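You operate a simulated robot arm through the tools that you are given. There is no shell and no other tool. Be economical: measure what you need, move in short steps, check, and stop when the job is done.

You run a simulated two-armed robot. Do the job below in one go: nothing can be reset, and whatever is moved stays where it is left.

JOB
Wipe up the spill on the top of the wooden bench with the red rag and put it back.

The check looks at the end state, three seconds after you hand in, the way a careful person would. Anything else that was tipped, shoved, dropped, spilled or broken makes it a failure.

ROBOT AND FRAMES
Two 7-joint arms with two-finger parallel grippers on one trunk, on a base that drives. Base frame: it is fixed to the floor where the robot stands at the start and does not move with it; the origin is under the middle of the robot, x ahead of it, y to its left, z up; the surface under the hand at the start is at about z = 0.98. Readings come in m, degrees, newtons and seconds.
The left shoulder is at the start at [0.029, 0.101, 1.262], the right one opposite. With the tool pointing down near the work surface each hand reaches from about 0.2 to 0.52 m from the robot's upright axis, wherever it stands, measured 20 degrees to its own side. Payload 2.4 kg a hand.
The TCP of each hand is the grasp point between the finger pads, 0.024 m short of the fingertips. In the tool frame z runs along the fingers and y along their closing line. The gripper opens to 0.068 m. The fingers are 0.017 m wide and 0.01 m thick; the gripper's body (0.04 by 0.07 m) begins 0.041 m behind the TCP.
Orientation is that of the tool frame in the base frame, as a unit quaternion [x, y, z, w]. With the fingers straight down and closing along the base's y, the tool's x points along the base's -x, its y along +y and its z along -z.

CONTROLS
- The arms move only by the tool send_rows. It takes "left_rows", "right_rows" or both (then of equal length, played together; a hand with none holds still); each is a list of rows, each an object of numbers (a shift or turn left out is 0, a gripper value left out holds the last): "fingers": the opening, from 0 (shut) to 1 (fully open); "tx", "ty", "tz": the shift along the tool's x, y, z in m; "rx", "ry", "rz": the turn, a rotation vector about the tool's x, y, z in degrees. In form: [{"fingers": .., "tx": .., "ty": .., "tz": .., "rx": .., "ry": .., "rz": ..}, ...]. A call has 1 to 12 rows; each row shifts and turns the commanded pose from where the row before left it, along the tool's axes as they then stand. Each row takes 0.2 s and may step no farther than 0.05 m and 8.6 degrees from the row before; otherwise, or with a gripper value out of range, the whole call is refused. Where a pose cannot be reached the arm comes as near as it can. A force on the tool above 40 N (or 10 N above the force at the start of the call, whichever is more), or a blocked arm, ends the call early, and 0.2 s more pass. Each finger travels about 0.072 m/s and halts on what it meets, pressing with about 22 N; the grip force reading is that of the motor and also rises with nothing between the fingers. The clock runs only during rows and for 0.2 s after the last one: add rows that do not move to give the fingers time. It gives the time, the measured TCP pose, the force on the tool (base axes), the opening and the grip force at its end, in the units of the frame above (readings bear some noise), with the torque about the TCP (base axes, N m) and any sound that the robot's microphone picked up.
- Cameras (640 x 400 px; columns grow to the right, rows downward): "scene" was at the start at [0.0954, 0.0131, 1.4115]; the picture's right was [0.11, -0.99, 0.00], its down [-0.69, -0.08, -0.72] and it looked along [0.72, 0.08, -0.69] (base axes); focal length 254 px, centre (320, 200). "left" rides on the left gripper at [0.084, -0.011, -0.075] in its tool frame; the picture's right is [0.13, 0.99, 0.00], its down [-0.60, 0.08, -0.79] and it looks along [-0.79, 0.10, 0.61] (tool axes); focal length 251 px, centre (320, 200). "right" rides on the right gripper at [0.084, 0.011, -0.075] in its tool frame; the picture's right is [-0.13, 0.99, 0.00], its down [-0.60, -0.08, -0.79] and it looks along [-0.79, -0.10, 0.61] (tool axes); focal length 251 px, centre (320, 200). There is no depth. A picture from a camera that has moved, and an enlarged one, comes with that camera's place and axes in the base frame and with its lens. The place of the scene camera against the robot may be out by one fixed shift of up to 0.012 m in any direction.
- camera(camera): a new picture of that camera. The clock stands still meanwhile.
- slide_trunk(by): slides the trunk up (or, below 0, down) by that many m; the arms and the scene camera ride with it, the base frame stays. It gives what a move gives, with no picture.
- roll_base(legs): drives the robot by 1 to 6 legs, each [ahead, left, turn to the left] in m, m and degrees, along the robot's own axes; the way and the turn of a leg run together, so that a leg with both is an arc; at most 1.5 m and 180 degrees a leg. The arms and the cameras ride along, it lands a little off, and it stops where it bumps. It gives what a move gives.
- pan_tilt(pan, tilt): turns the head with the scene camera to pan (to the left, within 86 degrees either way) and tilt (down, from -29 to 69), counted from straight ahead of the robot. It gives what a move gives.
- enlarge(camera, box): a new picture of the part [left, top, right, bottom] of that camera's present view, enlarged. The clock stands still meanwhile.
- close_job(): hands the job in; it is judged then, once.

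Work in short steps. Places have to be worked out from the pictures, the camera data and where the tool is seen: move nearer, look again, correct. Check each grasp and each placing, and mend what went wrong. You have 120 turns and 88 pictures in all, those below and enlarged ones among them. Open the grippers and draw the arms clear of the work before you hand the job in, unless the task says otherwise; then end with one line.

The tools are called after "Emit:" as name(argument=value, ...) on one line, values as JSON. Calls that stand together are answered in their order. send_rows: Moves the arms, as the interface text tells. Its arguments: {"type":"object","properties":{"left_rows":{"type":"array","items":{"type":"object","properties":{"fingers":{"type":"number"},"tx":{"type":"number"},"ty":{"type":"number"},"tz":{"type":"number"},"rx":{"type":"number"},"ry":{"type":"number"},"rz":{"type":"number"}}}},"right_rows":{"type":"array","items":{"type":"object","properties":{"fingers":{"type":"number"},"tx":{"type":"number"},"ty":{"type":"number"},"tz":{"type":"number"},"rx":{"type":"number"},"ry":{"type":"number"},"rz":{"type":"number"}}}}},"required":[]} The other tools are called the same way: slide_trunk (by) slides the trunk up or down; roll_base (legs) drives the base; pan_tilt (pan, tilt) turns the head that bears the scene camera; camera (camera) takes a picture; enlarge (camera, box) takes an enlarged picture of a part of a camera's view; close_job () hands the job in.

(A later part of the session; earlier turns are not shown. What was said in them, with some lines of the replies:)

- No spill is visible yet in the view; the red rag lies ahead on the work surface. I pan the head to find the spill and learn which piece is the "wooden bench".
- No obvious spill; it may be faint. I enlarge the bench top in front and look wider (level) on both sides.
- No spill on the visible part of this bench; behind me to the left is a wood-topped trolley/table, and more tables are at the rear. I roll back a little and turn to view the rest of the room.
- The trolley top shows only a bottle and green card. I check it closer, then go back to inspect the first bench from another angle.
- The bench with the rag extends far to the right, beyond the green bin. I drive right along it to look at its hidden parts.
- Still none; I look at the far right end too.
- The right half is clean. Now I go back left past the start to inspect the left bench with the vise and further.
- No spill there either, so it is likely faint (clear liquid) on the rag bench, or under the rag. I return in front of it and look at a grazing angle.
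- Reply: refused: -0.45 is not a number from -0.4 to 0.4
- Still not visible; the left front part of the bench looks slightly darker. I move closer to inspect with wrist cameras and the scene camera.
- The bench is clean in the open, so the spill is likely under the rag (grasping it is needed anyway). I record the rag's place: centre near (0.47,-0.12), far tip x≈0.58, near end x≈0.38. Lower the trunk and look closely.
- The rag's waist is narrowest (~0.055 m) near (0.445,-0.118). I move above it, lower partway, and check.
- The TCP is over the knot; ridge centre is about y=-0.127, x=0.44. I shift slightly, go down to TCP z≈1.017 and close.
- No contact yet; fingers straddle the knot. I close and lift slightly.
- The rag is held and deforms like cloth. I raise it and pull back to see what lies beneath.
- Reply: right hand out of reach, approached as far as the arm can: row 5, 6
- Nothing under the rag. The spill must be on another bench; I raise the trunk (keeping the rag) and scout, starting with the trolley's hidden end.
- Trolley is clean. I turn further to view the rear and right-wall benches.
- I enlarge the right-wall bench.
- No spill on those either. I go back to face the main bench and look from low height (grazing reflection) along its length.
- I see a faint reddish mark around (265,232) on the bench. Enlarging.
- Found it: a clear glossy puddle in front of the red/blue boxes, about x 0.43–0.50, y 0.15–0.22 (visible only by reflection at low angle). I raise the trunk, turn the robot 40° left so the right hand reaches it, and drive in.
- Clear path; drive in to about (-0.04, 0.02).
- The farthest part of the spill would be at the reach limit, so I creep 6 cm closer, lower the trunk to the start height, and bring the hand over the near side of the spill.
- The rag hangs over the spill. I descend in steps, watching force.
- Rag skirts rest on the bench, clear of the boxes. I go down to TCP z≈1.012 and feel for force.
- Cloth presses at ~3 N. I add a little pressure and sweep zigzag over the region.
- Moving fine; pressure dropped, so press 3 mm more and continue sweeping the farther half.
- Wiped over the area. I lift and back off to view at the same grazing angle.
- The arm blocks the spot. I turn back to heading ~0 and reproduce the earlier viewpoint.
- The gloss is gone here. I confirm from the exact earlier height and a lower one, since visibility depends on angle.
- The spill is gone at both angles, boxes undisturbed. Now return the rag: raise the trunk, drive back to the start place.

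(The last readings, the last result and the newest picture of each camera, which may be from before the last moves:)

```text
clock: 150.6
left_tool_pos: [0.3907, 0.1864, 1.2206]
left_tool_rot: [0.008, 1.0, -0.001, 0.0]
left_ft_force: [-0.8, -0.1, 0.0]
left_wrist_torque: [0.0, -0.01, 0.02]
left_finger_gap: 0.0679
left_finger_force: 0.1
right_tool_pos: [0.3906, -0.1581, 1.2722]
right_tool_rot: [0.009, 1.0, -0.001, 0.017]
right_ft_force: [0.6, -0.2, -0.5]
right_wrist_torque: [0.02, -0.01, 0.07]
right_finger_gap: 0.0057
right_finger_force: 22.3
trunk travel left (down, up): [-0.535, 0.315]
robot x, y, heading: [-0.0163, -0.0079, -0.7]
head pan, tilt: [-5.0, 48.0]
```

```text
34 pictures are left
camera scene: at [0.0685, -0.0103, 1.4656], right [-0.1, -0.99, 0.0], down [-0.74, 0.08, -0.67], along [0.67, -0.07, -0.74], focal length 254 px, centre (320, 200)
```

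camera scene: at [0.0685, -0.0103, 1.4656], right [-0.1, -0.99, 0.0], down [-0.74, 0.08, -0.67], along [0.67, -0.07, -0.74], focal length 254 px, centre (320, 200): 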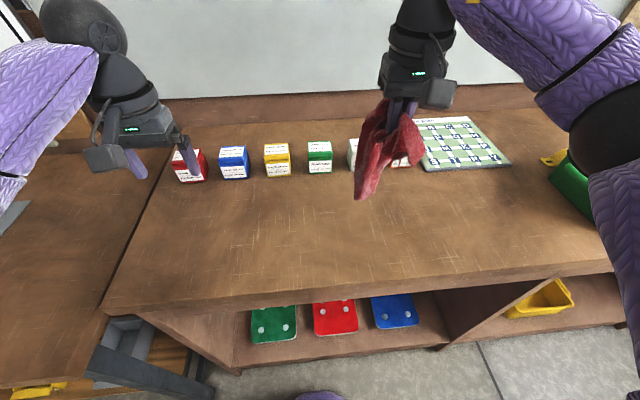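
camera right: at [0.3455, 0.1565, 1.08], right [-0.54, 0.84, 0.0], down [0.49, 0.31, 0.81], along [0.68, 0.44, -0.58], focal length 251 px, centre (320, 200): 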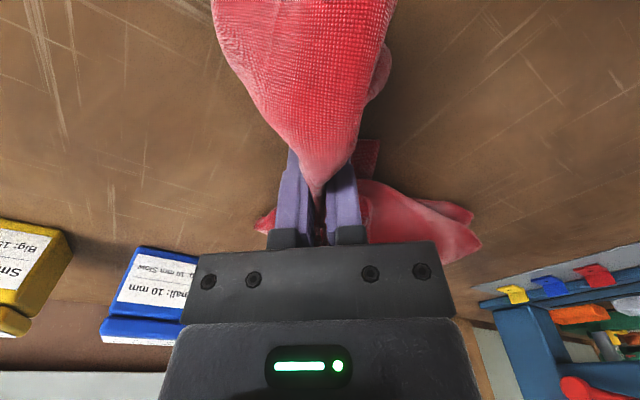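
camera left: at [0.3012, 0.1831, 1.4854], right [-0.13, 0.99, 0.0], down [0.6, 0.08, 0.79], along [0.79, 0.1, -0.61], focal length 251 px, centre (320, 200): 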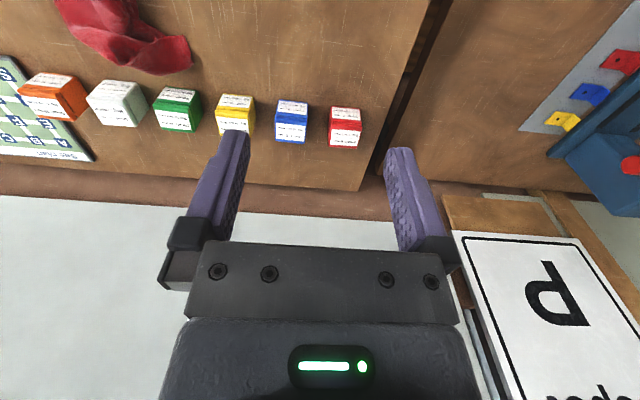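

I move the hand over the original grasp spot (0.45,-0.125) and lower.

Emit:
send_rows(right_rows=[{"tx": -0.03, "ty": 0.017}, {"tx": -0.028, "ty": 0.017}, {"tz": 0.045}, {"tz": 0.045}, {"tz": 0.045}, {"tz": 0.045}, {"tz": 0.03}, {}])

Emit:
camera(camera="scene")

Emit:
camera(camera="right")

```text
clock: 152.4
left_tool_pos: [0.3899, 0.1863, 1.221]
left_tool_rot: [0.008, 1.0, -0.001, 0.0]
left_ft_force: [-0.8, 0.8, -0.9]
left_wrist_torque: [0.0, 0.02, -0.03]
left_finger_gap: 0.0681
left_finger_force: 0.1
right_tool_pos: [0.4547, -0.1233, 1.0646]
right_tool_rot: [0.009, 1.0, -0.001, 0.015]
right_ft_force: [-0.2, -0.9, -0.7]
right_wrist_torque: [-0.02, 0.01, 0.07]
right_finger_gap: 0.0057
right_finger_force: 21.8
trunk travel left (down, up): [-0.535, 0.315]
robot x, y, heading: [-0.0188, -0.0013, -1.0]
head pan, tilt: [-5.0, 48.0]
```

```text
33 pictures are left
camera scene: at [0.0684, -0.0102, 1.4656], right [-0.1, -0.99, 0.0], down [-0.74, 0.08, -0.67], along [0.67, -0.07, -0.74], focal length 254 px, centre (320, 200)
```

scene: 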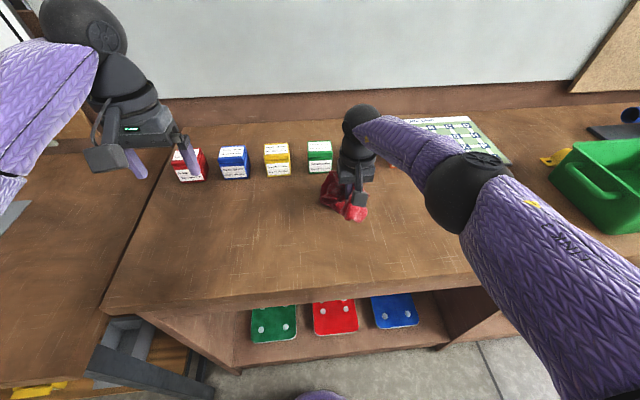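

```text
32 pictures are left
camera right: at [0.3694, -0.1109, 1.1363], right [0.15, 0.99, 0.0], down [0.58, -0.09, 0.81], along [0.8, -0.12, -0.58], focal length 251 px, centre (320, 200)
```

right: 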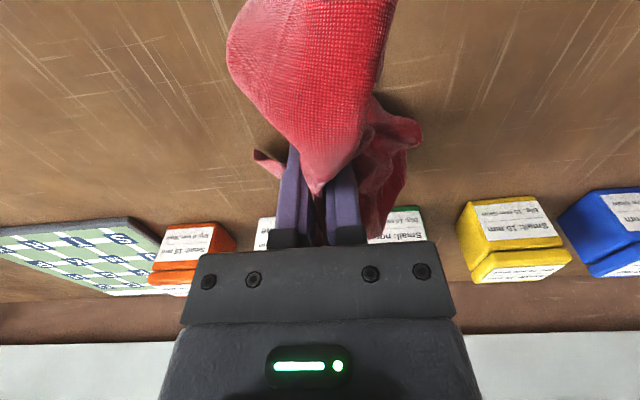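

Rag is at its spot, clear of boxes. Lower to z≈1.02, open and lift away.

Emit:
send_rows(right_rows=[{"tz": 0.025}, {"tz": 0.018}, {}, {"fingers": 0.6}, {}, {}, {}, {}])

Emit:
send_rows(right_rows=[{"tz": -0.02}, {"tz": -0.03}, {"tz": -0.04}, {"tz": -0.045}, {"tz": -0.045}, {}])

Emit:
camera(camera="scene")

Emit:
camera(camera="right")

```text
clock: 154.2
left_tool_pos: [0.3911, 0.186, 1.2205]
left_tool_rot: [0.008, 1.0, 0.0, 0.001]
left_ft_force: [-0.5, -0.3, 0.4]
left_wrist_torque: [-0.01, -0.01, 0.01]
left_finger_gap: 0.0683
left_finger_force: 0.1
right_tool_pos: [0.4519, -0.1256, 1.0312]
right_tool_rot: [0.009, 1.0, -0.002, 0.016]
right_ft_force: [0.1, -0.1, -0.3]
right_wrist_torque: [-0.01, 0.02, -0.03]
right_finger_gap: 0.0404
right_finger_force: 0.0
right hand out of reach, approached as far as the arm can: row 2
trunk travel left (down, up): [-0.535, 0.315]
robot x, y, heading: [-0.016, -0.0067, -1.0]
head pan, tilt: [-5.0, 48.0]
```

```text
clock: 155.6
left_tool_pos: [0.3905, 0.1864, 1.2205]
left_tool_rot: [0.009, 1.0, 0.0, -0.001]
left_ft_force: [-0.3, -0.1, -0.6]
left_wrist_torque: [-0.01, 0.01, 0.0]
left_finger_gap: 0.0681
left_finger_force: 0.0
right_tool_pos: [0.4489, -0.1267, 1.2109]
right_tool_rot: [0.009, 1.0, -0.001, 0.015]
right_ft_force: [-0.2, -0.4, -0.2]
right_wrist_torque: [-0.02, 0.02, -0.06]
right_finger_gap: 0.0408
right_finger_force: 0.1
trunk travel left (down, up): [-0.535, 0.315]
robot x, y, heading: [-0.02, -0.0075, -1.0]
head pan, tilt: [-5.0, 48.0]
```

```text
31 pictures are left
camera scene: at [0.0686, -0.0103, 1.4655], right [-0.1, -0.99, 0.0], down [-0.74, 0.08, -0.67], along [0.67, -0.07, -0.74], focal length 254 px, centre (320, 200)
```

scene: 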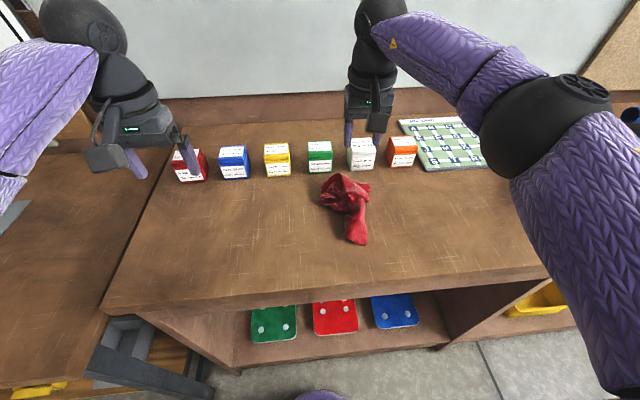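

```text
30 pictures are left
camera right: at [0.3626, -0.1141, 1.2828], right [0.15, 0.99, 0.0], down [0.58, -0.09, 0.81], along [0.8, -0.12, -0.58], focal length 251 px, centre (320, 200)
```

right: 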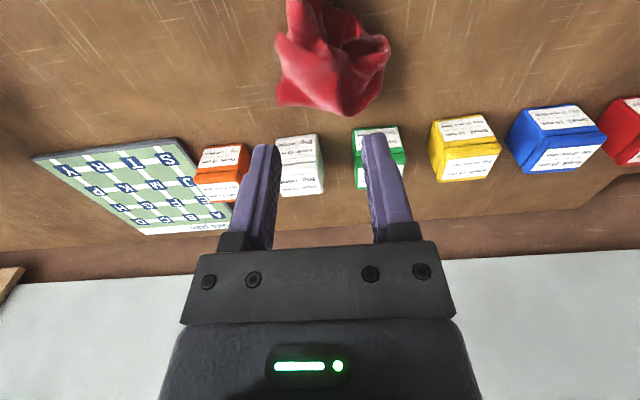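

The rag lies back at about (0.46,-0.12), its original spot. I open the gripper fully, back away and take a last low check.

Emit:
send_rows(right_rows=[{"fingers": 1, "tx": 0.03}, {"tx": 0.03}, {}])

Emit:
roll_base(legs=[[-0.6, 0, -1]])

Emit:
slide_trunk(by=-0.24)

Emit:
pan_tilt(pan=0, tilt=10)

Emit:
enlarge(camera="scene", box=[180, 170, 460, 345])

```text
clock: 156.4
left_tool_pos: [0.3905, 0.1862, 1.2197]
left_tool_rot: [0.007, 1.0, 0.0, 0.0]
left_ft_force: [0.1, -0.3, 0.4]
left_wrist_torque: [-0.02, -0.01, 0.0]
left_finger_gap: 0.0681
left_finger_force: 0.1
right_tool_pos: [0.388, -0.1262, 1.2081]
right_tool_rot: [0.01, 1.0, -0.002, 0.016]
right_ft_force: [0.4, -0.3, 0.0]
right_wrist_torque: [0.03, 0.01, 0.0]
right_finger_gap: 0.0682
right_finger_force: 0.0
trunk travel left (down, up): [-0.535, 0.315]
robot x, y, heading: [-0.0166, -0.0052, -1.1]
head pan, tilt: [-5.0, 48.0]
```

```text
clock: 159.8
left_tool_pos: [-0.2069, 0.1927, 1.2192]
left_tool_rot: [0.021, 1.0, -0.001, 0.0]
left_ft_force: [0.7, 0.4, 0.1]
left_wrist_torque: [0.0, -0.03, -0.03]
left_finger_gap: 0.0681
left_finger_force: 0.0
right_tool_pos: [-0.218, -0.118, 1.2085]
right_tool_rot: [0.023, 1.0, -0.002, 0.016]
right_ft_force: [0.8, -0.3, -0.7]
right_wrist_torque: [0.0, -0.02, -0.01]
right_finger_gap: 0.0678
right_finger_force: 0.1
trunk travel left (down, up): [-0.535, 0.315]
robot x, y, heading: [-0.6245, 0.0091, -2.4]
head pan, tilt: [-5.0, 48.0]
```

```text
clock: 162.3
left_tool_pos: [-0.2086, 0.1913, 0.9811]
left_tool_rot: [0.021, 1.0, 0.001, 0.0]
left_ft_force: [0.2, 0.3, -0.7]
left_wrist_torque: [-0.03, 0.02, -0.05]
left_finger_gap: 0.0682
left_finger_force: 0.1
right_tool_pos: [-0.217, -0.1183, 0.9689]
right_tool_rot: [0.023, 1.0, -0.002, 0.016]
right_ft_force: [0.8, -0.1, -0.5]
right_wrist_torque: [0.03, -0.05, -0.03]
right_finger_gap: 0.0677
right_finger_force: 0.0
trunk travel left (down, up): [-0.295, 0.555]
robot x, y, heading: [-0.6206, 0.0111, -2.6]
head pan, tilt: [-5.0, 48.0]
```

```text
clock: 163.3
left_tool_pos: [-0.2068, 0.1937, 0.9804]
left_tool_rot: [0.02, 1.0, 0.0, 0.001]
left_ft_force: [0.4, -0.5, 0.1]
left_wrist_torque: [0.0, -0.02, 0.0]
left_finger_gap: 0.0679
left_finger_force: 0.1
right_tool_pos: [-0.2183, -0.1174, 0.9684]
right_tool_rot: [0.023, 1.0, -0.001, 0.016]
right_ft_force: [0.0, 0.5, -0.2]
right_wrist_torque: [0.02, 0.01, 0.02]
right_finger_gap: 0.068
right_finger_force: 0.0
trunk travel left (down, up): [-0.295, 0.555]
robot x, y, heading: [-0.6197, 0.0099, -2.4]
head pan, tilt: [0.0, 10.0]
```

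```text
2.29 times, centred on (320, 258) of scene
camera zoom: at [-0.4878, 0.0094, 1.283], right [-0.04, -1.0, 0.0], down [-0.17, 0.01, -0.98], along [0.98, -0.04, -0.17], focal length 580 px, centre (320, 69)
```

zoom: 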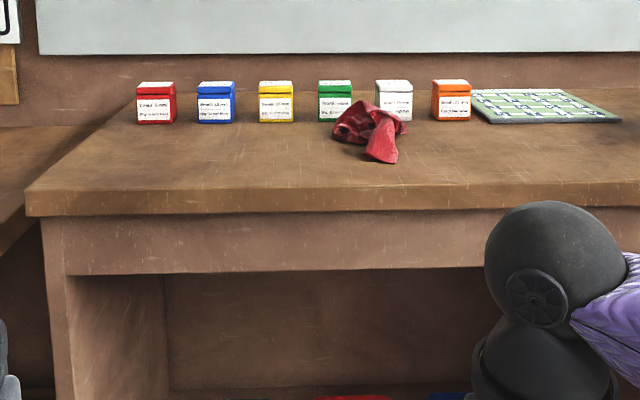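

The bench top is dry, the rag is back, the boxes are undisturbed, and both grippers are open and clear. I hand in.

Emit:
close_job()

```text
The job is handed in.
```

I wiped up the clear spill in front of the red and blue boxes with the red rag and put the rag back where it was. Low-angle pictures of that spot showed no shine left, and nothing else looked moved.
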